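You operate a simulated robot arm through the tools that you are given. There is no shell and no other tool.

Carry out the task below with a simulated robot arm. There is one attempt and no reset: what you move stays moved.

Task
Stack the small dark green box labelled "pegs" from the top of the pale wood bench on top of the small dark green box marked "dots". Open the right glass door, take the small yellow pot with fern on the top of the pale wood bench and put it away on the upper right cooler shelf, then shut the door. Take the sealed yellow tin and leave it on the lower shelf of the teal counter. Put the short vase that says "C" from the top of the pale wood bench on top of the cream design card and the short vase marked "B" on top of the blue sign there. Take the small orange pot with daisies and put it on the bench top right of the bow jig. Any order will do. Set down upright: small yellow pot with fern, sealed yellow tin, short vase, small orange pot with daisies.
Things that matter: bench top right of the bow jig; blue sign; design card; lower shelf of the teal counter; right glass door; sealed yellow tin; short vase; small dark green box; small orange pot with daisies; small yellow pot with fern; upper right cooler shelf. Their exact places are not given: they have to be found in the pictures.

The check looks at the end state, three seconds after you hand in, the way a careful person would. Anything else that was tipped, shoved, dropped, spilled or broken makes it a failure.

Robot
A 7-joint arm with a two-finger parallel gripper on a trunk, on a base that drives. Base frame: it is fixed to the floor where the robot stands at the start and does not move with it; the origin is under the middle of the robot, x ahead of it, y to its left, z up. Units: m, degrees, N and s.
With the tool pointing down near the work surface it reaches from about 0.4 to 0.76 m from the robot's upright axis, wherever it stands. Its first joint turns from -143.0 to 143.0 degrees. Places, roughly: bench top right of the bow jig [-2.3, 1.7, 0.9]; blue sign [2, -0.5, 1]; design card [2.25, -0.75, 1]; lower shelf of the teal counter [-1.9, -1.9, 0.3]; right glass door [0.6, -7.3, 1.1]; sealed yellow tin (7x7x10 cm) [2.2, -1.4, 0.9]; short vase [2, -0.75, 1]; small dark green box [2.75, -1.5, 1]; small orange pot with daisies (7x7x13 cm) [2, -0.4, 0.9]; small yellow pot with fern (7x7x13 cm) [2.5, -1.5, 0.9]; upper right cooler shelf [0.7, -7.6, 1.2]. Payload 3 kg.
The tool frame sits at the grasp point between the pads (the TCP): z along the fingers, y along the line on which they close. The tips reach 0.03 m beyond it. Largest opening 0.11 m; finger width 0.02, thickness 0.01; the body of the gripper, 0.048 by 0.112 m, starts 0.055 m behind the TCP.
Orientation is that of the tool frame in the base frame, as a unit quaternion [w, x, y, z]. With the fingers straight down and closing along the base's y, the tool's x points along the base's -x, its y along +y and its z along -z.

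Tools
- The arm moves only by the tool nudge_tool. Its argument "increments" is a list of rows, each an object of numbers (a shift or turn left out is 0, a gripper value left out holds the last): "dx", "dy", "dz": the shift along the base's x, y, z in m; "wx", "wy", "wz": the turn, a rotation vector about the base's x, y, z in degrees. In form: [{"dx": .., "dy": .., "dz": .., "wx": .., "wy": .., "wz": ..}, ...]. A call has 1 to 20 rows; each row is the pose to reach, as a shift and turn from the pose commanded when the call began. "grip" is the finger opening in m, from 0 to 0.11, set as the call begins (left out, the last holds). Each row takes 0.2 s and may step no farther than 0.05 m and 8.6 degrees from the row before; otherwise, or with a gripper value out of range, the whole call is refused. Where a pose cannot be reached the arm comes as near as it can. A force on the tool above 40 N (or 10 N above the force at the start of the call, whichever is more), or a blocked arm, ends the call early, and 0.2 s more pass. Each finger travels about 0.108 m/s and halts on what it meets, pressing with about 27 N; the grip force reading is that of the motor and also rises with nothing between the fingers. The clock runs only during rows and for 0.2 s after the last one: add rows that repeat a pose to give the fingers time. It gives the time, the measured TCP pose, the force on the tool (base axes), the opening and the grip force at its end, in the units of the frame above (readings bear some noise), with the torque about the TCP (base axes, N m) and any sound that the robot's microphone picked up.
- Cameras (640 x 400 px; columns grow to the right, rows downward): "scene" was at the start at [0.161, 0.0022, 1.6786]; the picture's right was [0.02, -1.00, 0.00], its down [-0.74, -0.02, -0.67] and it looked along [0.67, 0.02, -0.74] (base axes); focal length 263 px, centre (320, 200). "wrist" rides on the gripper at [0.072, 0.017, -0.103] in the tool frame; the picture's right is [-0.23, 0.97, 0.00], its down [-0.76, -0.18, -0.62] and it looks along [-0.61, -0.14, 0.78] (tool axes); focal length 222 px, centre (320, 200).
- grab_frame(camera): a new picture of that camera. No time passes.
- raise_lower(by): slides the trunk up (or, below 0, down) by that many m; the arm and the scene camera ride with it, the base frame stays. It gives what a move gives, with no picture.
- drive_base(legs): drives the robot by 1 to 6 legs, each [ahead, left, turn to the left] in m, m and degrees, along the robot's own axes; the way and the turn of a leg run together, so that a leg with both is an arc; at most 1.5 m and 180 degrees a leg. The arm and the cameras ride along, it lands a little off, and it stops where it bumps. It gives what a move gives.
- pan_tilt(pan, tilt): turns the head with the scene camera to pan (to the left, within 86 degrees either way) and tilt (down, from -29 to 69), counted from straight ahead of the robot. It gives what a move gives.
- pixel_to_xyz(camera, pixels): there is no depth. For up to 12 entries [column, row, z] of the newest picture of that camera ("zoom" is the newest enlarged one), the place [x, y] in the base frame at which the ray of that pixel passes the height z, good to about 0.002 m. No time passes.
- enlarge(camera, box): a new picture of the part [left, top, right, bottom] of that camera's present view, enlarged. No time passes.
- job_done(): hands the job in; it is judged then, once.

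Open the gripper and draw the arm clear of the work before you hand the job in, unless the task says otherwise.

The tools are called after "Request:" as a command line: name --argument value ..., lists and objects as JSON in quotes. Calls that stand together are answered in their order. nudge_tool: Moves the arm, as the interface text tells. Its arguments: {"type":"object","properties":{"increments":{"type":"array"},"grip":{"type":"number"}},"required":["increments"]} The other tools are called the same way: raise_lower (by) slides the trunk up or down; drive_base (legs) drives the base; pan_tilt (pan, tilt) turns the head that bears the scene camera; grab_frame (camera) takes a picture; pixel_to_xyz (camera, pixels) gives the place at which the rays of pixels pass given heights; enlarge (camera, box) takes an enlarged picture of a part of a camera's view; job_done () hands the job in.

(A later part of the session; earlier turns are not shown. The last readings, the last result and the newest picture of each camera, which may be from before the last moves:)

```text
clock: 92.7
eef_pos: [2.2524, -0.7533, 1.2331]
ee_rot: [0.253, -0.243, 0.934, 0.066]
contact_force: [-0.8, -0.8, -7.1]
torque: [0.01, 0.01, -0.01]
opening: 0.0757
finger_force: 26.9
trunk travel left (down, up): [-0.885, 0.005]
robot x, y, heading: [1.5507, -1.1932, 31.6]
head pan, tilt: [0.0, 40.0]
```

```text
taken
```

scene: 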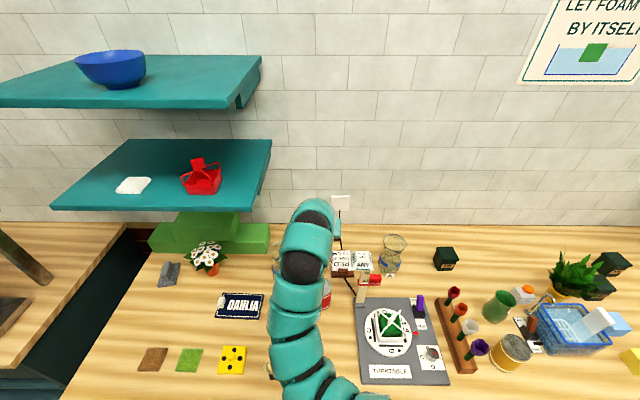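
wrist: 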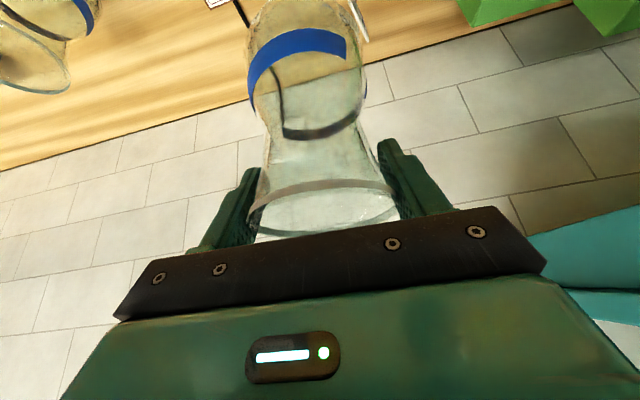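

Reach is fine at this depth. I check vase A and the card position in the scene view before moving right.

Request:
grab_frame --camera "scene"

Request:
enlarge --camera "scene" --box '[300, 210, 428, 290]'

```text
taken
```

scene: 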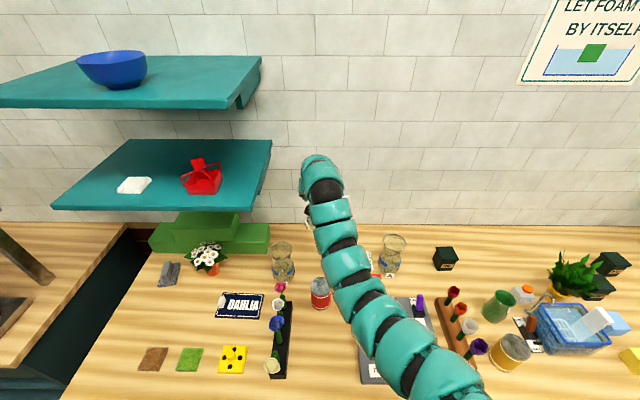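

```text
5.00 times, centred on (364, 250) of scene
```

zoom: 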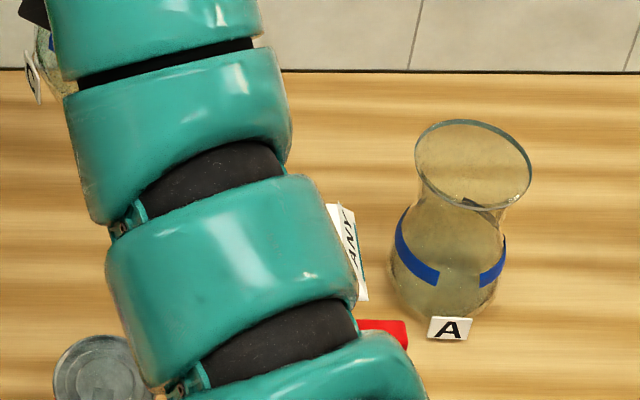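

The arm passes close over the ruler sign from this stance, and lowering would bring it near. I'll retract and raise, then stand further left so the arm comes in from the sign's left side.

Request:
nudge_tool --increments '[{"dx": -0.033, "dy": -0.0206, "dz": 0.01}, {"dx": -0.066, "dy": -0.0412, "dz": 0.02}, {"dx": -0.099, "dy": -0.0618, "dz": 0.03}, {"dx": -0.132, "dy": -0.0824, "dz": 0.04}, {"dx": -0.165, "dy": -0.103, "dz": 0.05}, {"dx": -0.1976, "dy": -0.1235, "dz": 0.05}]'

Request:
drive_base --legs '[[0, 0.07, 0], [0, 0.08, 0], [0, 0.08, 0], [0, 0.07, 0], [0, 0, -6], [0, 0, -6]]'

Request:
grab_frame --camera "wrist"

Request:
grab_frame --camera "scene"

```text
clock: 94.1
eef_pos: [2.0524, -0.8797, 1.284]
ee_rot: [0.253, -0.244, 0.934, 0.066]
contact_force: [0.4, -0.1, -5.3]
torque: [-0.05, 0.01, -0.04]
opening: 0.0755
finger_force: 26.9
trunk travel left (down, up): [-0.885, 0.005]
robot x, y, heading: [1.5537, -1.1919, 31.8]
head pan, tilt: [0.0, 40.0]
```

```text
clock: 98.1
eef_pos: [1.9513, -0.737, 1.283]
ee_rot: [0.259, -0.145, 0.954, 0.039]
contact_force: [0.0, 0.0, -6.3]
torque: [0.0, 0.03, -0.01]
opening: 0.0757
finger_force: 26.9
trunk travel left (down, up): [-0.885, 0.005]
robot x, y, heading: [1.3974, -0.9387, 19.4]
head pan, tilt: [0.0, 40.0]
```

```text
taken
```

wrist: 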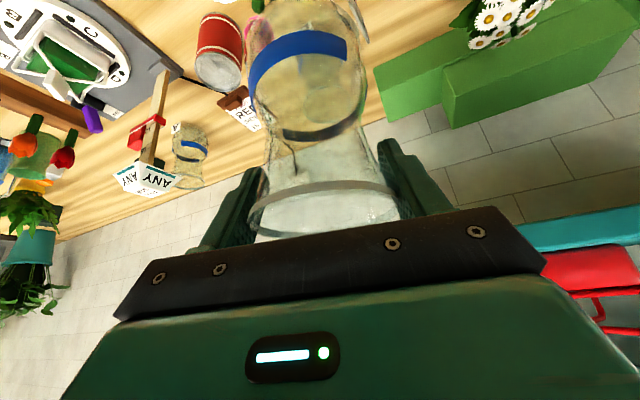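

```text
taken
```

scene: 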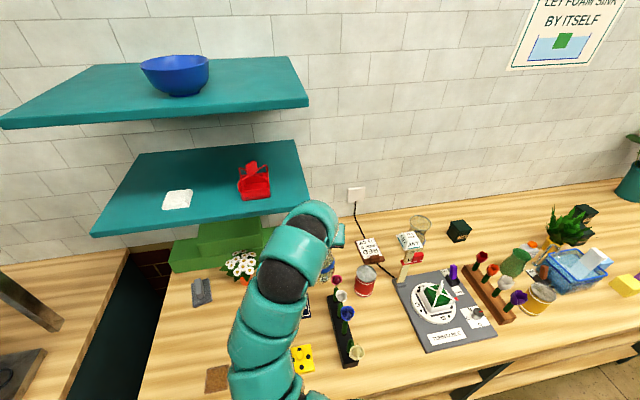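

The vase hangs steadily. The card is 0.91 m from the robot axis here, a bit far, so I edge the base diagonally closer in small steps (forward and right).

Request:
drive_base --legs '[[0.03, -0.03, 0], [0.02, -0.03, 0]]'

```text
clock: 99.5
eef_pos: [2.0196, -0.7783, 1.2841]
ee_rot: [0.258, -0.145, 0.954, 0.039]
contact_force: [1.1, -0.4, -6.2]
torque: [0.0, 0.02, 0.0]
opening: 0.0756
finger_force: 27.2
trunk travel left (down, up): [-0.885, 0.005]
robot x, y, heading: [1.4644, -0.9785, 19.8]
head pan, tilt: [0.0, 40.0]
```

No bump; the card is now 0.85 m away. I extend the arm over the card, keeping the height.

Request:
nudge_tool --increments '[{"dx": 0.04, "dy": -0.0076}, {"dx": 0.08, "dy": -0.0152}, {"dx": 0.12, "dy": -0.0228}, {"dx": 0.16, "dy": -0.0304}, {"dx": 0.2, "dy": -0.038}, {"dx": 0.24, "dy": -0.0455}, {"dx": 0.2804, "dy": -0.0532}]'

Request:
grab_frame --camera "wrist"

Request:
grab_frame --camera "scene"

```text
clock: 101.0
eef_pos: [2.3007, -0.8314, 1.282]
ee_rot: [0.257, -0.143, 0.955, 0.038]
contact_force: [0.3, 0.2, -6.2]
torque: [-0.03, -0.02, 0.01]
opening: 0.0755
finger_force: 26.8
trunk travel left (down, up): [-0.885, 0.005]
robot x, y, heading: [1.4623, -0.979, 19.7]
head pan, tilt: [0.0, 40.0]
```

```text
taken
```

wrist: 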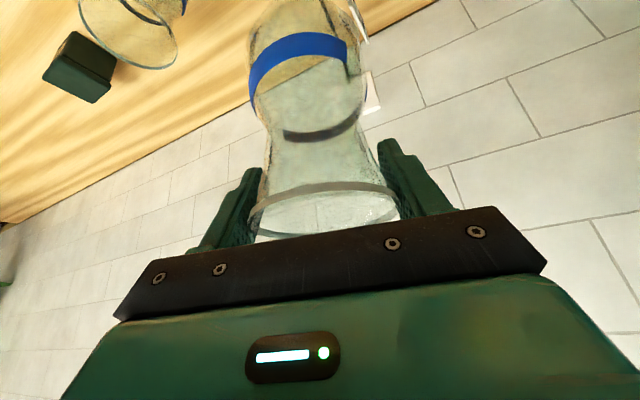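

```text
taken
```

scene: 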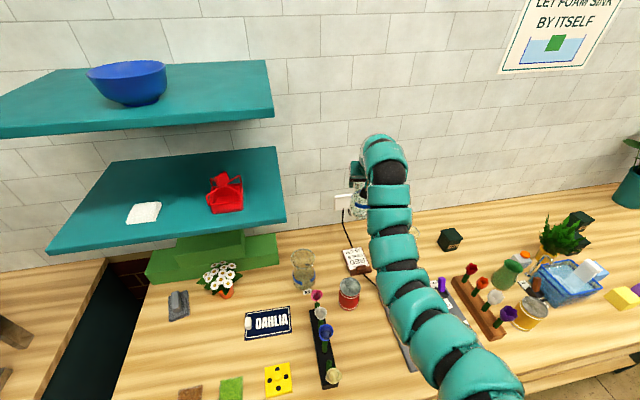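

The vase is right above the card, and the arm now passes left of the ruler sign. I lower to z≈1.08 and check.

Request:
nudge_tool --increments '[{"dz": -0.04}, {"dz": -0.08}, {"dz": -0.12}, {"dz": -0.15}, {"dz": -0.18}, {"dz": -0.2}]'

Request:
grab_frame --camera "wrist"

Request:
grab_frame --camera "scene"

```text
clock: 102.5
eef_pos: [2.2977, -0.8301, 1.0827]
ee_rot: [0.26, -0.144, 0.954, 0.039]
contact_force: [0.2, -0.4, -5.8]
torque: [-0.06, 0.06, 0.05]
opening: 0.0756
finger_force: 27.3
trunk travel left (down, up): [-0.885, 0.005]
robot x, y, heading: [1.4638, -0.98, 19.6]
head pan, tilt: [0.0, 40.0]
```

```text
taken
```

wrist: 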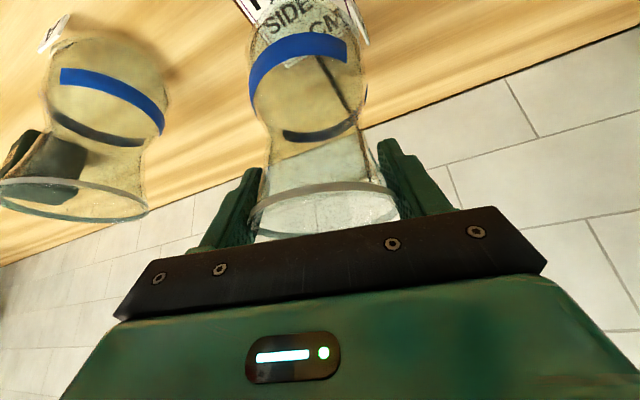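

```text
taken
```

scene: 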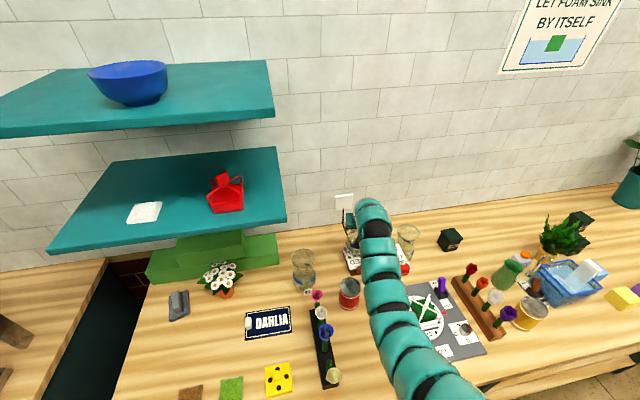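

Request:
enlarge --camera "scene" --box '[300, 190, 440, 300]'

Request:
enlarge --camera "wrist" --box '[220, 0, 400, 112]'

```text
3.64 times, centred on (370, 245) of scene
```

zoom: 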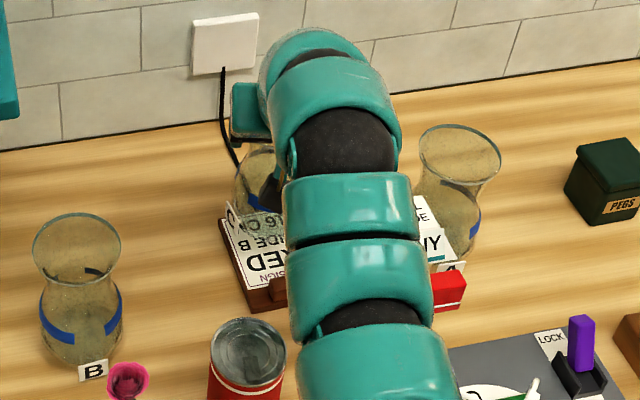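

```text
3.56 times, centred on (310, 56) of wrist
```

zoom: 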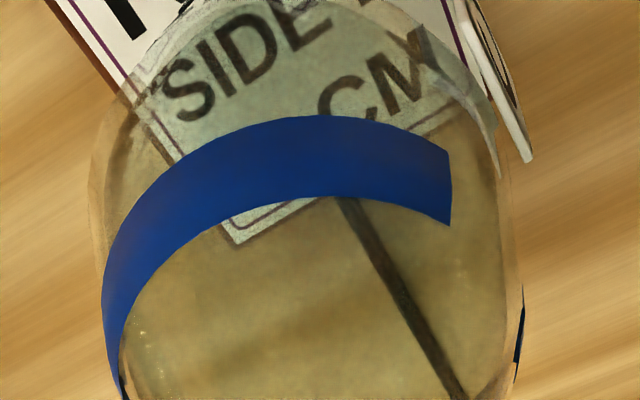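

The vase is over the card lettering ("SIDE B / 16 CM" seen through it) and no contact is felt. I lower further in small steps toward contact.

Request:
nudge_tool --increments '[{"dz": -0.005}, {"dz": -0.01}, {"dz": -0.015}, {"dz": -0.02}]'

Request:
enlarge --camera "scene" --box '[330, 220, 410, 290]'

```text
clock: 103.5
eef_pos: [2.2983, -0.8302, 1.063]
ee_rot: [0.259, -0.144, 0.954, 0.039]
contact_force: [0.3, -0.7, -5.5]
torque: [0.0, 0.03, -0.03]
opening: 0.0757
finger_force: 26.5
trunk travel left (down, up): [-0.885, 0.005]
robot x, y, heading: [1.4603, -0.9748, 19.6]
head pan, tilt: [0.0, 40.0]
```

```text
5.71 times, centred on (370, 255) of scene
```

zoom: 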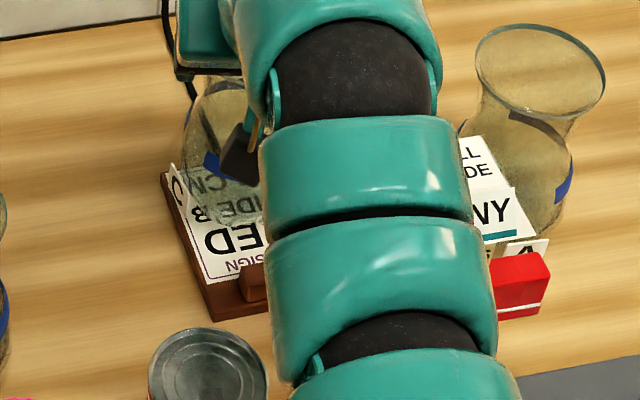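

Not yet touching. I go on down in 3 mm steps.

Request:
nudge_tool --increments '[{"dz": -0.003}, {"dz": -0.006}, {"dz": -0.006}]'

Request:
nudge_tool --increments '[{"dz": -0.003}, {"dz": -0.003}]'

```text
clock: 104.2
eef_pos: [2.2985, -0.8303, 1.0578]
ee_rot: [0.259, -0.145, 0.954, 0.039]
contact_force: [0.3, -0.1, -6.2]
torque: [-0.02, 0.02, -0.03]
opening: 0.075
finger_force: 26.8
trunk travel left (down, up): [-0.885, 0.005]
robot x, y, heading: [1.4628, -0.9735, 19.5]
head pan, tilt: [0.0, 40.0]
```

```text
clock: 104.8
eef_pos: [2.2993, -0.8298, 1.0546]
ee_rot: [0.26, -0.144, 0.954, 0.038]
contact_force: [0.0, 0.3, -6.3]
torque: [-0.03, 0.02, 0.0]
opening: 0.0755
finger_force: 26.9
trunk travel left (down, up): [-0.885, 0.005]
robot x, y, heading: [1.4673, -0.9765, 19.5]
head pan, tilt: [0.0, 40.0]
```

Still carrying the full weight at z 1.0546. I continue in 3 mm steps.

Request:
nudge_tool --increments '[{"dz": -0.003}, {"dz": -0.003}]'

Request:
nudge_tool --increments '[{"dz": -0.003}, {"dz": -0.003}]'

Request:
enlarge --camera "scene" --box '[330, 220, 410, 290]'

```text
clock: 105.5
eef_pos: [2.2998, -0.8302, 1.0511]
ee_rot: [0.259, -0.144, 0.954, 0.039]
contact_force: [-0.2, -0.6, -5.6]
torque: [0.03, 0.01, 0.0]
opening: 0.0755
finger_force: 26.6
trunk travel left (down, up): [-0.885, 0.005]
robot x, y, heading: [1.4633, -0.9764, 20.0]
head pan, tilt: [0.0, 40.0]
```

```text
clock: 106.0
eef_pos: [2.2984, -0.8291, 1.0503]
ee_rot: [0.262, -0.144, 0.954, 0.038]
contact_force: [1.2, -0.6, 5.0]
torque: [-0.26, 0.11, 0.08]
opening: 0.0756
finger_force: 26.9
trunk travel left (down, up): [-0.885, 0.005]
robot x, y, heading: [1.4659, -0.977, 19.6]
head pan, tilt: [0.0, 40.0]
```

```text
5.71 times, centred on (370, 255) of scene
```

zoom: 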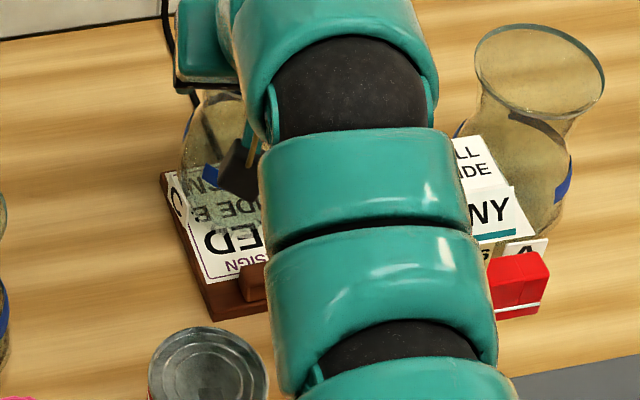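

Contact: the force went from −5.6 to +5 N at z≈1.050, matching the card's top. I press 2 mm more so the base sits flat, then open slightly.

Request:
nudge_tool --increments '[{"dz": -0.002}, {"dz": -0.002}]'

Request:
nudge_tool --increments '[{"dz": 0}, {"dz": 0}, {"dz": 0}]' --grip 0.1

Request:
grab_frame --camera "wrist"

```text
clock: 106.7
eef_pos: [2.2975, -0.8294, 1.0508]
ee_rot: [0.262, -0.143, 0.953, 0.039]
contact_force: [3.6, 0.2, 18.1]
torque: [-0.01, 0.03, 0.01]
opening: 0.0756
finger_force: 26.9
trunk travel left (down, up): [-0.885, 0.005]
robot x, y, heading: [1.4622, -0.9796, 19.7]
head pan, tilt: [0.0, 40.0]
```

```text
clock: 107.5
eef_pos: [2.2991, -0.8304, 1.0475]
ee_rot: [0.26, -0.144, 0.954, 0.039]
contact_force: [-0.2, 0.1, -0.4]
torque: [-0.02, -0.01, 0.01]
opening: 0.1002
finger_force: 0.1
trunk travel left (down, up): [-0.885, 0.005]
robot x, y, heading: [1.461, -0.9743, 19.6]
head pan, tilt: [0.0, 40.0]
```

```text
taken
```

wrist: 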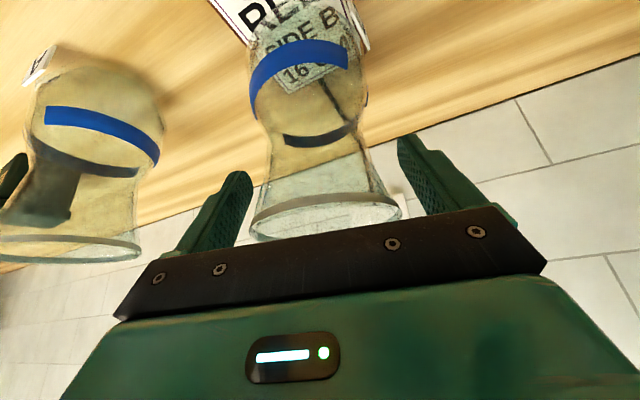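

The vase is free and upright on the card. I rise straight up and look at it.

Request:
nudge_tool --increments '[{"dz": 0.02}, {"dz": 0.05}, {"dz": 0.09}, {"dz": 0.13}, {"dz": 0.17}]'

Request:
nudge_tool --increments '[{"dx": -0.04, "dy": 0.0076}, {"dx": -0.08, "dy": 0.0152}, {"dx": -0.12, "dy": 0.0228}, {"dx": -0.16, "dy": 0.0304}, {"dx": -0.2, "dy": 0.038}, {"dx": -0.24, "dy": 0.0455}]'

Request:
grab_frame --camera "wrist"

Request:
grab_frame --camera "scene"

```text
clock: 108.7
eef_pos: [2.2975, -0.829, 1.2169]
ee_rot: [0.261, -0.144, 0.954, 0.039]
contact_force: [0.7, 0.3, -0.2]
torque: [-0.02, -0.01, -0.02]
opening: 0.1
finger_force: 0.0
trunk travel left (down, up): [-0.885, 0.005]
robot x, y, heading: [1.4636, -0.9741, 19.9]
head pan, tilt: [0.0, 40.0]
```

```text
clock: 110.0
eef_pos: [2.0562, -0.7845, 1.2174]
ee_rot: [0.26, -0.144, 0.954, 0.038]
contact_force: [-0.9, 0.3, 0.5]
torque: [0.0, -0.03, 0.03]
opening: 0.1003
finger_force: 0.1
trunk travel left (down, up): [-0.885, 0.005]
robot x, y, heading: [1.4636, -0.976, 19.8]
head pan, tilt: [0.0, 40.0]
```

```text
taken
```

wrist: 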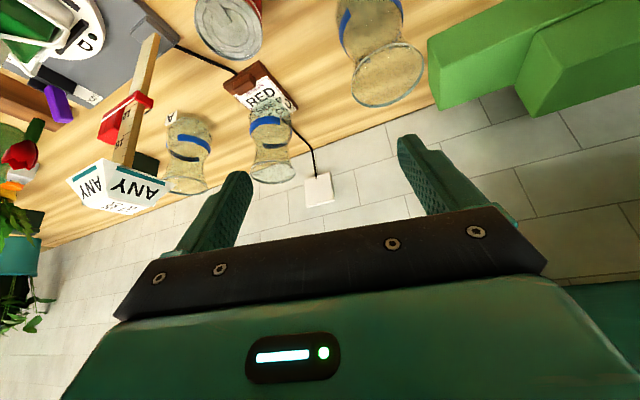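

```text
taken
```

scene: 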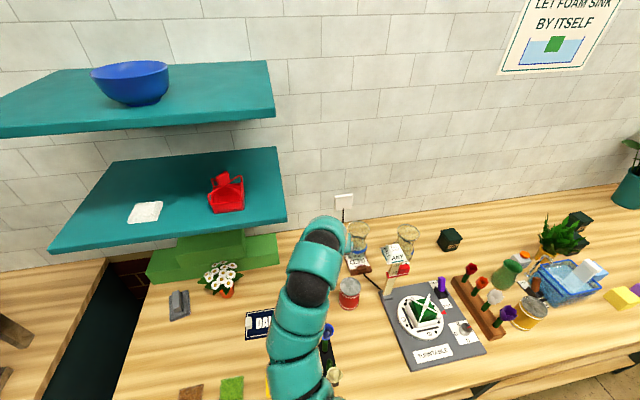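

Request:
enlarge --camera "scene" --box '[325, 205, 453, 285]'

Request:
enlarge --camera "wrist" --box '[150, 40, 450, 220]'

```text
5.00 times, centred on (389, 245) of scene
```

zoom: 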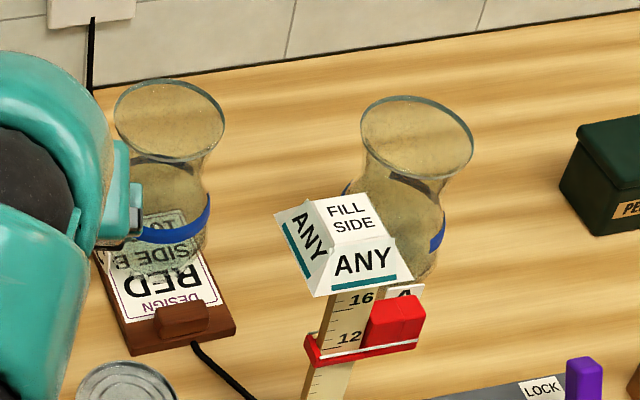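

```text
2.13 times, centred on (300, 130) of wrist
```

zoom: 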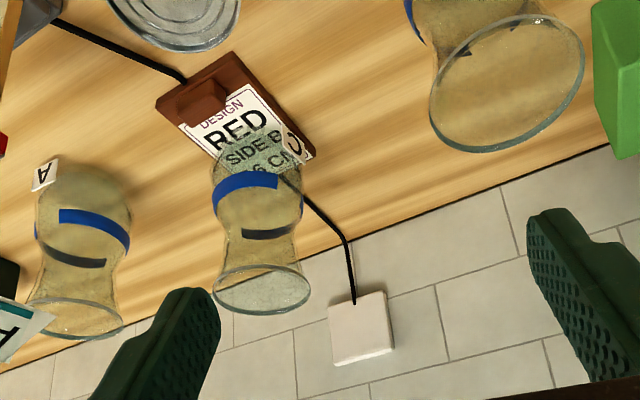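

Vase C stands upright on the card. Next is vase B: I locate its rim centre in this wrist zoom.

Request:
pixel_to_xyz --camera "zoom" --pixels '[[507, 84, 1.06], [507, 84, 1.05], [431, 118, 1.06], [583, 50, 1.06], [262, 290, 1.07], [205, 130, 0.911]]'

Request:
enlarge --camera "wrist" --box '[320, 0, 448, 120]'

```text
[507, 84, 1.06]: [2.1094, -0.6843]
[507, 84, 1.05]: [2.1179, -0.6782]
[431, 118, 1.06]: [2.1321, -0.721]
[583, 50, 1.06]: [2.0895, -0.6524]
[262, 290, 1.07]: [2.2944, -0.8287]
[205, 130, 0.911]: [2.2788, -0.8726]
```

```text
3.33 times, centred on (384, 60) of wrist
```

zoom: 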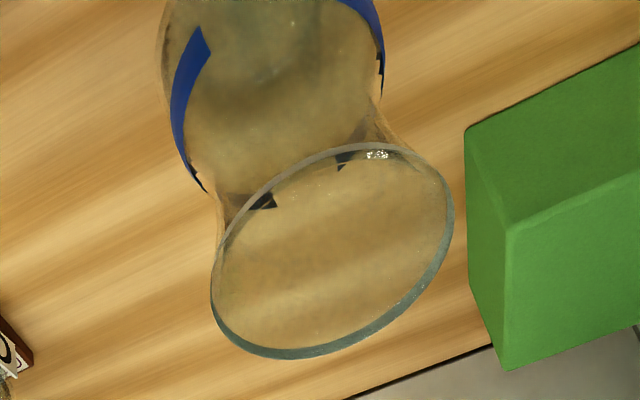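

B's rim centre ≈(2.114,-0.686). I move the open gripper above it, then descend to z 1.042.

Request:
nudge_tool --increments '[{"dx": 0.02, "dy": 0.033, "dz": -0.02}, {"dx": 0.04, "dy": 0.066, "dz": -0.045}, {"dx": 0.058, "dy": 0.0985, "dz": -0.077}]' --grip 0.108

Request:
grab_frame --camera "wrist"

```text
clock: 110.8
eef_pos: [2.1072, -0.6997, 1.1494]
ee_rot: [0.266, -0.139, 0.953, 0.042]
contact_force: [0.3, -0.3, 0.6]
torque: [0.01, 0.0, -0.03]
opening: 0.1081
finger_force: 0.0
trunk travel left (down, up): [-0.885, 0.005]
robot x, y, heading: [1.4608, -0.9772, 19.6]
head pan, tilt: [0.0, 40.0]
```

```text
taken
```

wrist: 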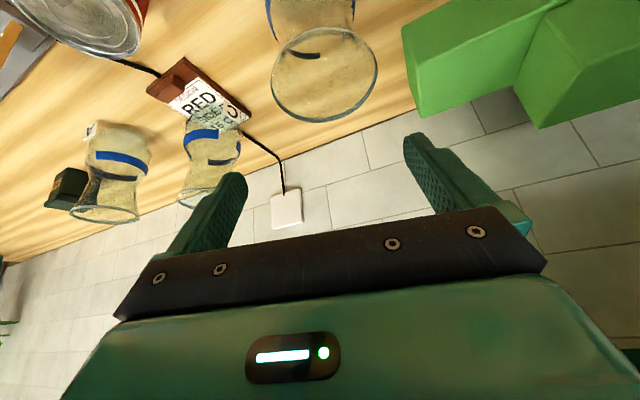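

The arm was still settling. I query the rim again in this picture and hold a moment.

Request:
pixel_to_xyz --camera "wrist" --pixels '[[324.5, 75, 1.06], [271, 78, 1.06], [378, 70, 1.06], [322, 122, 1.06], [327, 28, 1.06]]'

Request:
nudge_tool --increments '[{"dz": 0}, {"dz": 0}]'

```text
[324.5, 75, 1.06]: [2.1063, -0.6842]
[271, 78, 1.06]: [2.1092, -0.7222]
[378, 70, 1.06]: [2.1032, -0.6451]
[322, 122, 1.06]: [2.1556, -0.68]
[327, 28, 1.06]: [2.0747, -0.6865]
```

```text
clock: 111.5
eef_pos: [2.1064, -0.6995, 1.1499]
ee_rot: [0.265, -0.142, 0.953, 0.042]
contact_force: [0.3, -0.4, 0.3]
torque: [0.02, 0.01, 0.02]
opening: 0.1079
finger_force: 0.1
trunk travel left (down, up): [-0.885, 0.005]
robot x, y, heading: [1.4645, -0.9736, 19.8]
head pan, tilt: [0.0, 40.0]
```

The rim centre is about (2.112,-0.684); I shift by (+0.006,+0.015) and descend to z≈1.043.

Request:
nudge_tool --increments '[{"dx": 0.003, "dy": 0.008}, {"dx": 0.006, "dy": 0.0155}, {"dx": 0.006, "dy": 0.0155}]'

Request:
nudge_tool --increments '[{"dz": -0.03}, {"dz": -0.06}, {"dz": -0.085}, {"dz": -0.107}, {"dz": -0.107}]'

Request:
grab_frame --camera "wrist"

```text
clock: 112.5
eef_pos: [2.1079, -0.6991, 1.1495]
ee_rot: [0.264, -0.136, 0.954, 0.043]
contact_force: [0.0, -0.5, -0.4]
torque: [-0.01, -0.01, 0.02]
opening: 0.108
finger_force: 0.0
trunk travel left (down, up): [-0.885, 0.005]
robot x, y, heading: [1.4614, -0.9851, 18.3]
head pan, tilt: [0.0, 40.0]
stopped in row 3: the arm was blocked; the commanded pose is now the measured one
```

```text
clock: 113.7
eef_pos: [2.1275, -0.6901, 1.0293]
ee_rot: [0.256, -0.137, 0.956, 0.036]
contact_force: [0.1, 0.2, 0.3]
torque: [-0.04, -0.01, 0.03]
opening: 0.108
finger_force: 0.1
trunk travel left (down, up): [-0.885, 0.005]
robot x, y, heading: [1.4637, -0.9832, 18.5]
head pan, tilt: [0.0, 40.0]
```

```text
taken
```

wrist: 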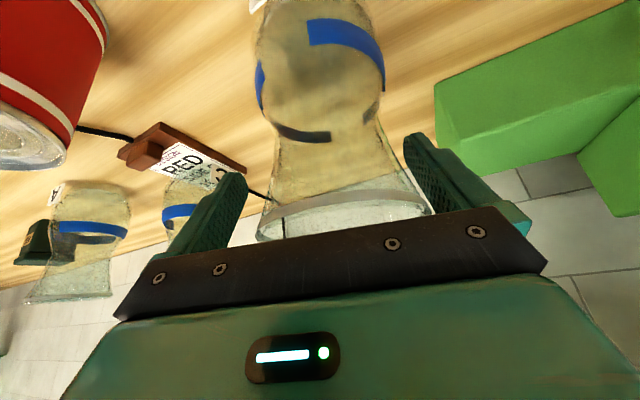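

The arm was briefly blocked at the higher pose (its wrist touched the wall shelf edge); it is now lower, with the rim of B between the fingers but about 1 cm off-centre. I shift the tool ~9 mm left and slightly back to centre it.

Request:
nudge_tool --increments '[{"dx": -0.004, "dy": 0.004}, {"dx": -0.007, "dy": 0.0075}, {"dx": -0.007, "dy": 0.0075}]'

Request:
enlarge --camera "wrist" --box '[180, 80, 500, 280]'

Request:
grab_frame --camera "scene"

```text
clock: 114.5
eef_pos: [2.1186, -0.6815, 1.0299]
ee_rot: [0.258, -0.137, 0.956, 0.036]
contact_force: [0.7, -0.3, 0.0]
torque: [-0.01, 0.0, -0.01]
opening: 0.1081
finger_force: 0.1
trunk travel left (down, up): [-0.885, 0.005]
robot x, y, heading: [1.464, -0.9828, 18.3]
head pan, tilt: [0.0, 40.0]
```

```text
2.00 times, centred on (340, 180) of wrist
```

zoom: 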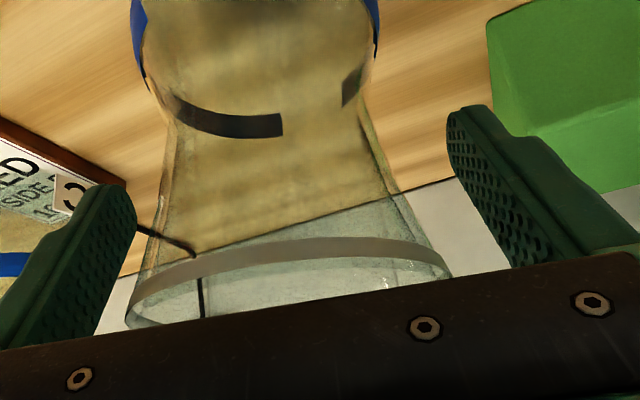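

```text
taken
```

scene: 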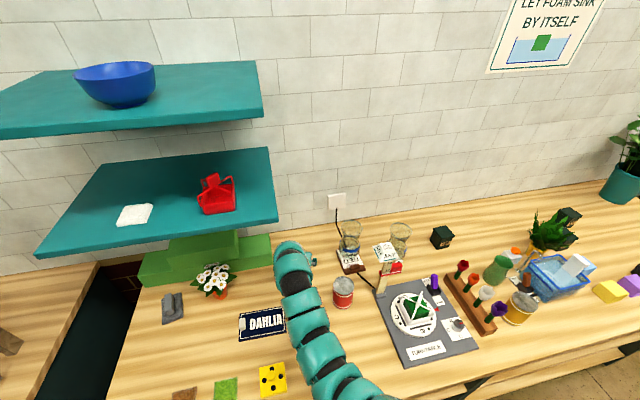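

The rim is now centred. I raise 1 cm for palm clearance and close.

Request:
nudge_tool --increments '[{"dz": 0.005}, {"dz": 0.01}, {"dz": 0.01}]'

Request:
nudge_tool --increments '[{"dz": 0}, {"dz": 0}, {"dz": 0}, {"dz": 0}]' --grip 0.05

Request:
grab_frame --camera "wrist"

```text
clock: 115.2
eef_pos: [2.1185, -0.6822, 1.0387]
ee_rot: [0.257, -0.136, 0.956, 0.036]
contact_force: [0.0, -0.6, -0.4]
torque: [-0.03, 0.01, 0.01]
opening: 0.108
finger_force: 0.1
trunk travel left (down, up): [-0.885, 0.005]
robot x, y, heading: [1.4622, -0.9843, 18.5]
head pan, tilt: [0.0, 40.0]
```

```text
clock: 116.2
eef_pos: [2.1191, -0.6822, 1.0406]
ee_rot: [0.256, -0.136, 0.956, 0.036]
contact_force: [-0.2, 0.8, 0.7]
torque: [0.01, -0.02, -0.05]
opening: 0.0758
finger_force: 26.6
trunk travel left (down, up): [-0.885, 0.005]
robot x, y, heading: [1.4677, -0.9845, 18.4]
head pan, tilt: [0.0, 40.0]
```

```text
taken
```

wrist: 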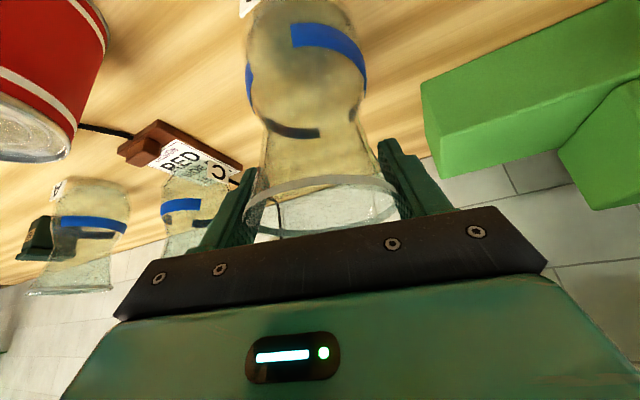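

Held at 0.076 m. I lift only 2 cm first (because of the wall shelf above), then check.

Request:
nudge_tool --increments '[{"dz": 0.01}, {"dz": 0.02}, {"dz": 0.02}]'

Request:
nudge_tool --increments '[{"dx": -0.025, "dy": 0.008, "dz": 0.01}, {"dx": -0.05, "dy": 0.016, "dz": 0.02}, {"dx": -0.075, "dy": 0.024, "dz": 0.03}, {"dx": -0.1, "dy": 0.0325, "dz": 0.035}, {"dx": -0.125, "dy": 0.0405, "dz": 0.035}, {"dx": -0.151, "dy": 0.049, "dz": 0.035}, {"dx": -0.151, "dy": 0.049, "dz": 0.035}]'

Request:
grab_frame --camera "wrist"

Request:
grab_frame --camera "scene"

```text
clock: 117.0
eef_pos: [2.119, -0.6834, 1.0598]
ee_rot: [0.256, -0.137, 0.956, 0.036]
contact_force: [0.8, 0.1, -6.0]
torque: [0.0, -0.02, 0.03]
opening: 0.076
finger_force: 27.0
trunk travel left (down, up): [-0.885, 0.005]
robot x, y, heading: [1.4678, -0.9821, 18.4]
head pan, tilt: [0.0, 40.0]
```

```text
clock: 118.7
eef_pos: [1.969, -0.6323, 1.095]
ee_rot: [0.256, -0.137, 0.956, 0.036]
contact_force: [0.7, 0.7, -6.3]
torque: [0.02, -0.04, -0.04]
opening: 0.0758
finger_force: 27.1
trunk travel left (down, up): [-0.885, 0.005]
robot x, y, heading: [1.4664, -0.9814, 18.5]
head pan, tilt: [0.0, 40.0]
```

```text
taken
```

wrist: 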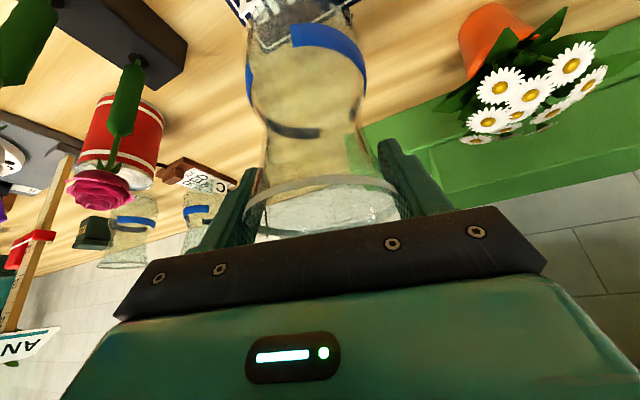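

```text
taken
```

scene: 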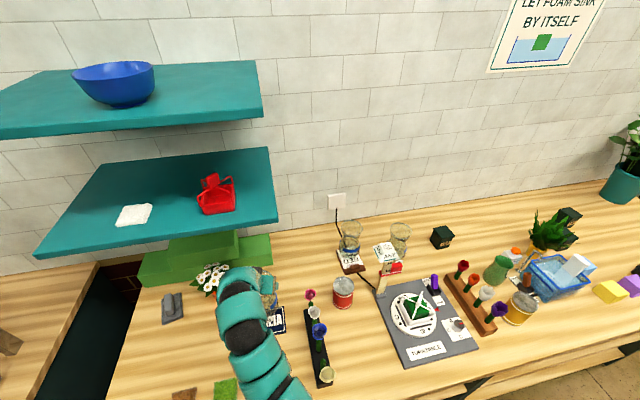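

Vase B is over the sign (base ≈4 cm above it). I check the alignment with an enlargement.

Request:
enlarge --camera "scene" --box '[220, 260, 316, 350]'

Request:
enlarge --camera "wrist" --box '[220, 0, 400, 112]'

Request:
pixel_to_xyz --camera "scene" --pixels '[[286, 331, 0.91], [283, 307, 0.91]]'

```text
4.44 times, centred on (268, 305) of scene
```

zoom: 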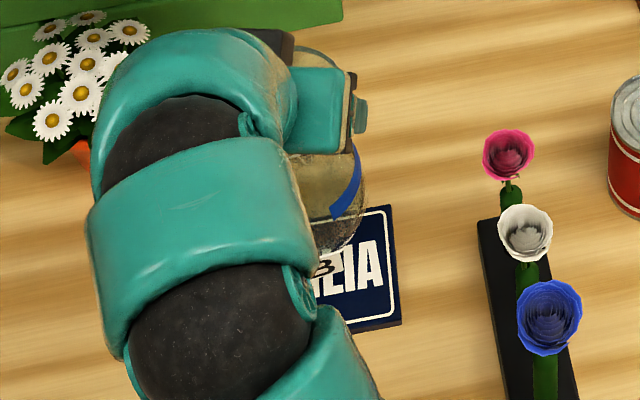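

```text
3.56 times, centred on (310, 56) of wrist
```

zoom: 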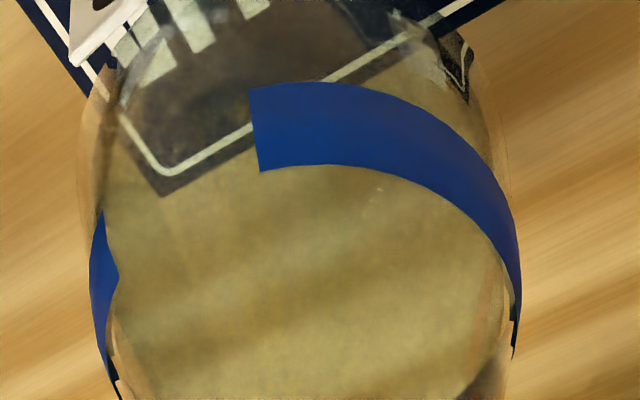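

```text
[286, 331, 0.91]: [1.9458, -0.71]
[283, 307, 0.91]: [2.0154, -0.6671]
```

The vase sits 1.7 cm right of the sign's centre (clear of the white block); I shift it 6 mm nearer and lower to contact.

Request:
nudge_tool --increments '[{"dx": -0.005, "dy": -0.003, "dz": -0.01}, {"dx": -0.005, "dy": -0.003, "dz": -0.02}, {"dx": -0.005, "dy": -0.003, "dz": -0.03}, {"dx": -0.005, "dy": -0.003, "dz": -0.036}]'

Request:
nudge_tool --increments '[{"dz": -0.003}, {"dz": -0.005}]'

```text
clock: 119.7
eef_pos: [1.9649, -0.6362, 1.0577]
ee_rot: [0.257, -0.137, 0.956, 0.035]
contact_force: [0.0, -0.1, -5.5]
torque: [-0.01, -0.03, 0.0]
opening: 0.0758
finger_force: 27.2
trunk travel left (down, up): [-0.885, 0.005]
robot x, y, heading: [1.4624, -0.9863, 18.3]
head pan, tilt: [0.0, 40.0]
```

```text
clock: 120.2
eef_pos: [1.9624, -0.6365, 1.0538]
ee_rot: [0.256, -0.137, 0.956, 0.036]
contact_force: [-0.5, 0.4, -5.4]
torque: [-0.02, -0.02, -0.03]
opening: 0.0757
finger_force: 27.6
trunk travel left (down, up): [-0.885, 0.005]
robot x, y, heading: [1.4644, -0.9851, 18.4]
head pan, tilt: [0.0, 40.0]
```

No contact yet at z 1.054; I continue downward in small steps.

Request:
nudge_tool --increments '[{"dz": -0.002}, {"dz": -0.004}]'

Request:
nudge_tool --increments '[{"dz": -0.002}, {"dz": -0.003}]'

```text
clock: 120.8
eef_pos: [1.9628, -0.6363, 1.0501]
ee_rot: [0.257, -0.137, 0.956, 0.036]
contact_force: [0.1, 0.3, -2.6]
torque: [-0.06, -0.01, 0.01]
opening: 0.0758
finger_force: 27.2
trunk travel left (down, up): [-0.885, 0.005]
robot x, y, heading: [1.463, -0.9831, 18.4]
head pan, tilt: [0.0, 40.0]
```

```text
clock: 121.5
eef_pos: [1.9638, -0.6363, 1.0502]
ee_rot: [0.259, -0.136, 0.955, 0.038]
contact_force: [0.1, 1.0, 18.0]
torque: [-0.06, 0.29, 0.0]
opening: 0.0761
finger_force: 27.1
trunk travel left (down, up): [-0.885, 0.005]
robot x, y, heading: [1.4628, -0.9879, 18.1]
head pan, tilt: [0.0, 40.0]
```

It rests on the sign (force +18 N at z≈1.050). I release.

Request:
nudge_tool --increments '[{"dz": 0.001}, {"dz": 0.001}, {"dz": 0.001}]' --grip 0.1

Request:
nudge_tool --increments '[{"dz": 0.02}, {"dz": 0.05}, {"dz": 0.09}, {"dz": 0.13}, {"dz": 0.16}]'

Request:
grab_frame --camera "wrist"

```text
clock: 122.2
eef_pos: [1.9634, -0.6363, 1.0479]
ee_rot: [0.256, -0.137, 0.956, 0.037]
contact_force: [0.7, -0.5, -0.3]
torque: [0.02, 0.01, -0.01]
opening: 0.1001
finger_force: 0.0
trunk travel left (down, up): [-0.885, 0.005]
robot x, y, heading: [1.4635, -0.9822, 18.8]
head pan, tilt: [0.0, 40.0]
```

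```text
clock: 123.5
eef_pos: [1.9624, -0.6367, 1.2083]
ee_rot: [0.257, -0.136, 0.956, 0.036]
contact_force: [0.2, 0.1, 0.1]
torque: [0.01, -0.02, 0.0]
opening: 0.1
finger_force: 0.1
trunk travel left (down, up): [-0.885, 0.005]
robot x, y, heading: [1.4642, -0.9822, 18.2]
head pan, tilt: [0.0, 40.0]
```

```text
taken
```

wrist: 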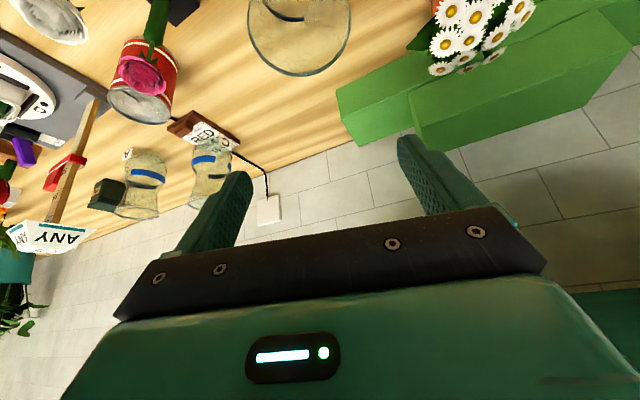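

Vase B stands on the sign. I back the arm off and take a scene view to confirm both vases.

Request:
nudge_tool --increments '[{"dx": -0.04, "dy": -0.015}, {"dx": -0.08, "dy": -0.03}, {"dx": -0.12, "dy": -0.045}]'

Request:
drive_base --legs '[[-0.2, -0.1, 0], [-0.2, -0.2, 13.5]]'

Request:
grab_frame --camera "scene"

```text
clock: 124.2
eef_pos: [1.8417, -0.6817, 1.2091]
ee_rot: [0.258, -0.136, 0.956, 0.035]
contact_force: [-0.2, -0.4, 0.1]
torque: [0.0, 0.01, -0.02]
opening: 0.0998
finger_force: 0.2
trunk travel left (down, up): [-0.885, 0.005]
robot x, y, heading: [1.4625, -0.9813, 18.4]
head pan, tilt: [0.0, 40.0]
```

```text
clock: 127.5
eef_pos: [1.5063, -1.0276, 1.2088]
ee_rot: [0.251, -0.249, 0.933, 0.066]
contact_force: [0.7, -0.4, -0.2]
torque: [-0.02, 0.01, 0.0]
opening: 0.1
finger_force: 0.1
trunk travel left (down, up): [-0.885, 0.005]
robot x, y, heading: [1.2054, -1.4141, 32.0]
head pan, tilt: [0.0, 40.0]
```

```text
taken
```

scene: 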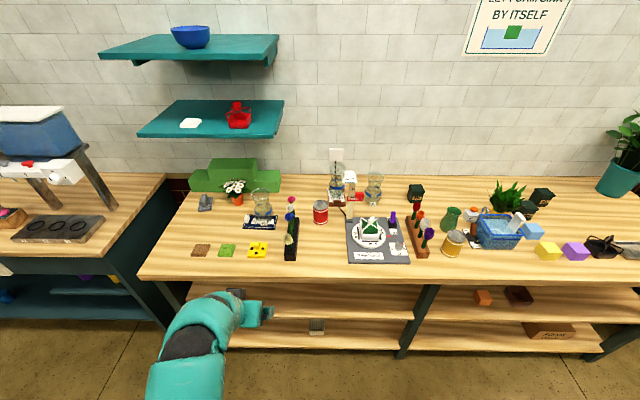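

Request:
enlarge --camera "scene" --box '[220, 155, 400, 267]'

Request:
enlarge --camera "scene" --box '[400, 165, 580, 277]'

```text
3.56 times, centred on (310, 211) of scene
```

zoom: 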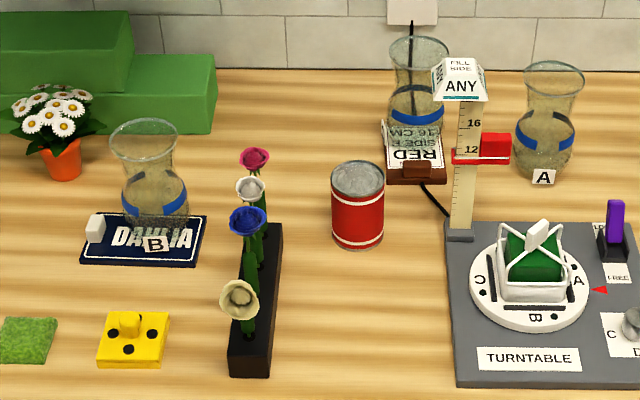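

```text
3.56 times, centred on (490, 221) of scene
```

zoom: 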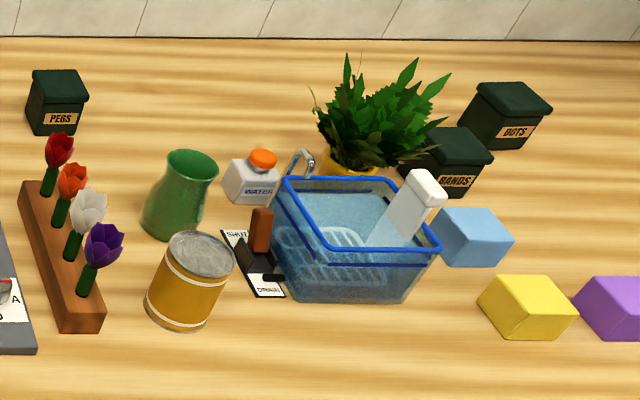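

Both vases stand properly. Now the boxes: PEGS at left, DOTS at far right next to BANDS. I measure them with the fern and tin.

Request:
pixel_to_xyz --camera "zoom" --pixels '[[30, 133, 0.9], [75, 134, 0.9], [33, 72, 0.98], [88, 97, 0.97], [32, 97, 0.97], [465, 145, 0.9], [527, 152, 0.9], [552, 112, 0.97], [516, 122, 0.97], [475, 88, 0.97], [185, 320, 0.9], [345, 172, 0.95]]'

Request:
enlarge --camera "scene" --box '[395, 170, 459, 210]'

Request:
enlarge --camera "scene" --box '[480, 165, 576, 225]'

```text
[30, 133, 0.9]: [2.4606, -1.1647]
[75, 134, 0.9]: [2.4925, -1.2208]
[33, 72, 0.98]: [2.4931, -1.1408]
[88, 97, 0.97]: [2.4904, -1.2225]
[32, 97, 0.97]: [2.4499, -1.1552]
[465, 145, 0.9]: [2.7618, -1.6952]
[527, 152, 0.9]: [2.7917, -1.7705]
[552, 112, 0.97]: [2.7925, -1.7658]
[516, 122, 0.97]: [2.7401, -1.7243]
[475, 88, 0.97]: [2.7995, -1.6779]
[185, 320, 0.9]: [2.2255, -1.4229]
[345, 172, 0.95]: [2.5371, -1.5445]
```

```text
10.00 times, centred on (427, 190) of scene
```

zoom: 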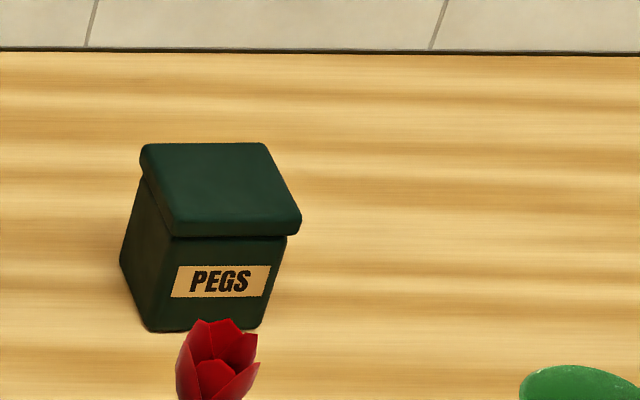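

```text
6.67 times, centred on (528, 195) of scene
```

zoom: 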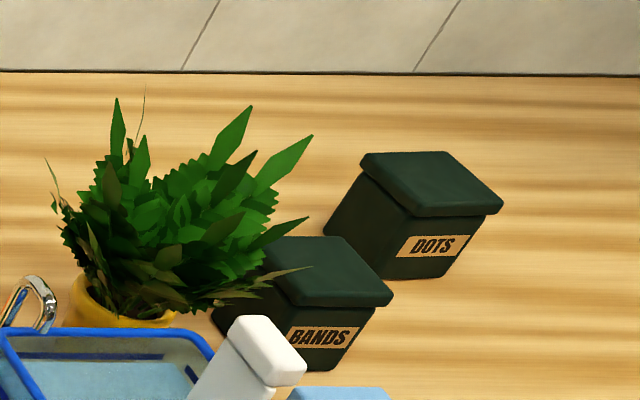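

I drive along the bench toward the PEGS box (u≈1.11) and stop short of the bench for a closer look.

Request:
drive_base --legs '[[0, -0.5, 0], [0.3, 0, 0]]'

Request:
pan_tilt --pan -5 --tilt 45

Request:
grab_frame --camera "scene"

```text
clock: 132.1
eef_pos: [2.0267, -1.2896, 1.2075]
ee_rot: [0.251, -0.248, 0.933, 0.066]
contact_force: [0.3, 0.7, -0.1]
torque: [-0.02, 0.05, 0.0]
opening: 0.1002
finger_force: 0.1
trunk travel left (down, up): [-0.885, 0.005]
robot x, y, heading: [1.7278, -1.6755, 31.9]
head pan, tilt: [0.0, 40.0]
```

```text
clock: 132.8
eef_pos: [2.0269, -1.2896, 1.2081]
ee_rot: [0.251, -0.248, 0.933, 0.066]
contact_force: [0.3, -0.3, -0.4]
torque: [0.0, -0.02, -0.02]
opening: 0.1001
finger_force: 0.0
trunk travel left (down, up): [-0.885, 0.005]
robot x, y, heading: [1.7291, -1.6721, 32.0]
head pan, tilt: [-5.0, 45.0]
```

```text
taken
```

scene: 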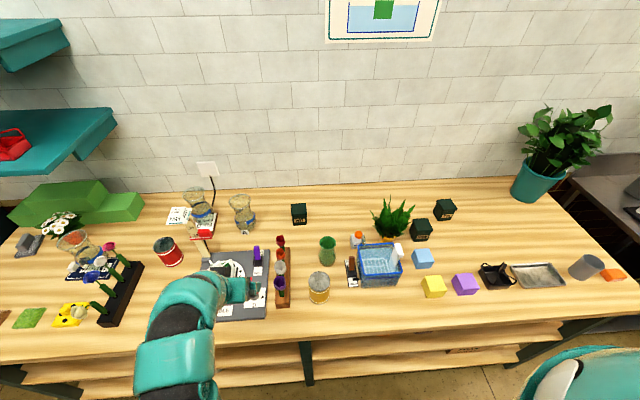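

Request:
enlarge --camera "scene" --box '[255, 190, 351, 250]'

Request:
enlarge --camera "scene" --box '[335, 180, 475, 300]'

```text
6.67 times, centred on (303, 220) of scene
```

zoom: 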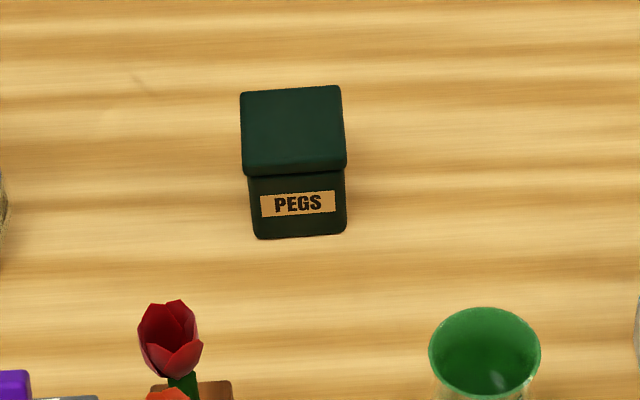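

```text
3.33 times, centred on (405, 240) of scene
```

zoom: 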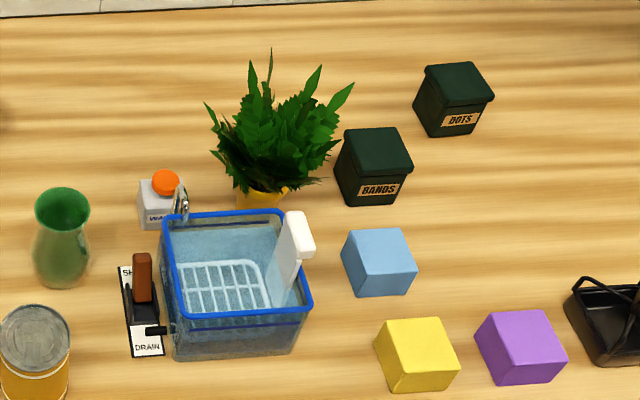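

I query the box corners at bench and lid heights.

Request:
pixel_to_xyz --camera "scene" --pixels '[[293.25, 225.7, 0.9], [306.75, 225.25, 0.9], [291.15, 203.95, 0.98], [306, 202.9, 0.98], [306.9, 214.75, 0.98], [291.45, 215.8, 0.98], [438, 221.1, 0.9], [452.1, 219.9, 0.9], [436.5, 199.8, 0.98], [450, 198.6, 0.98], [457.2, 209.1, 0.98], [443.1, 210.9, 0.98]]'

Request:
pixel_to_xyz --camera "scene" --pixels '[[280.5, 236, 1.03], [280.5, 236, 1.0], [388, 239, 0.95], [390, 220, 0.95], [318, 295, 0.9], [415, 241, 0.9], [327, 262, 0.9]]'

```text
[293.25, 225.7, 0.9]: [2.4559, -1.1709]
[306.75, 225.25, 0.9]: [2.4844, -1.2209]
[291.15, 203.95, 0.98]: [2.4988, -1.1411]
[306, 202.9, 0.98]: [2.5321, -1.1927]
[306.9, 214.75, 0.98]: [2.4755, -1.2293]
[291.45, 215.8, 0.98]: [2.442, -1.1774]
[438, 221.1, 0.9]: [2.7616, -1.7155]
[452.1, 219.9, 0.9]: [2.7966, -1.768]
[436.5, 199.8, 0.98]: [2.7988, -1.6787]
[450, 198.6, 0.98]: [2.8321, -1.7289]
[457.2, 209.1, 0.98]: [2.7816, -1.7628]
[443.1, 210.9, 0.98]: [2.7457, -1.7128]
```

```text
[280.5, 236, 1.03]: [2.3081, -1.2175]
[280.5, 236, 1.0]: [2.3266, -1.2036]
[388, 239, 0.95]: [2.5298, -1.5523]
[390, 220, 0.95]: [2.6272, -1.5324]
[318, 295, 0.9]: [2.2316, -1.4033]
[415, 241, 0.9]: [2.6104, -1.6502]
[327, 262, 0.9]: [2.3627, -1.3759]
```

PEGS centre ≈(2.496,-1.179), about 6×6.6×7 cm; DOTS centre ≈(2.80,-1.722). I drive 0.13 m closer, then bring the open gripper above PEGS.

Request:
drive_base --legs '[[0.07, 0, 0], [0.06, 0, 0]]'

```text
clock: 134.4
eef_pos: [2.1406, -1.2191, 1.2064]
ee_rot: [0.249, -0.248, 0.934, 0.065]
contact_force: [0.9, 0.7, 0.2]
torque: [-0.03, 0.0, -0.01]
opening: 0.0998
finger_force: 0.0
trunk travel left (down, up): [-0.885, 0.005]
robot x, y, heading: [1.842, -1.602, 32.0]
head pan, tilt: [-5.0, 45.0]
```

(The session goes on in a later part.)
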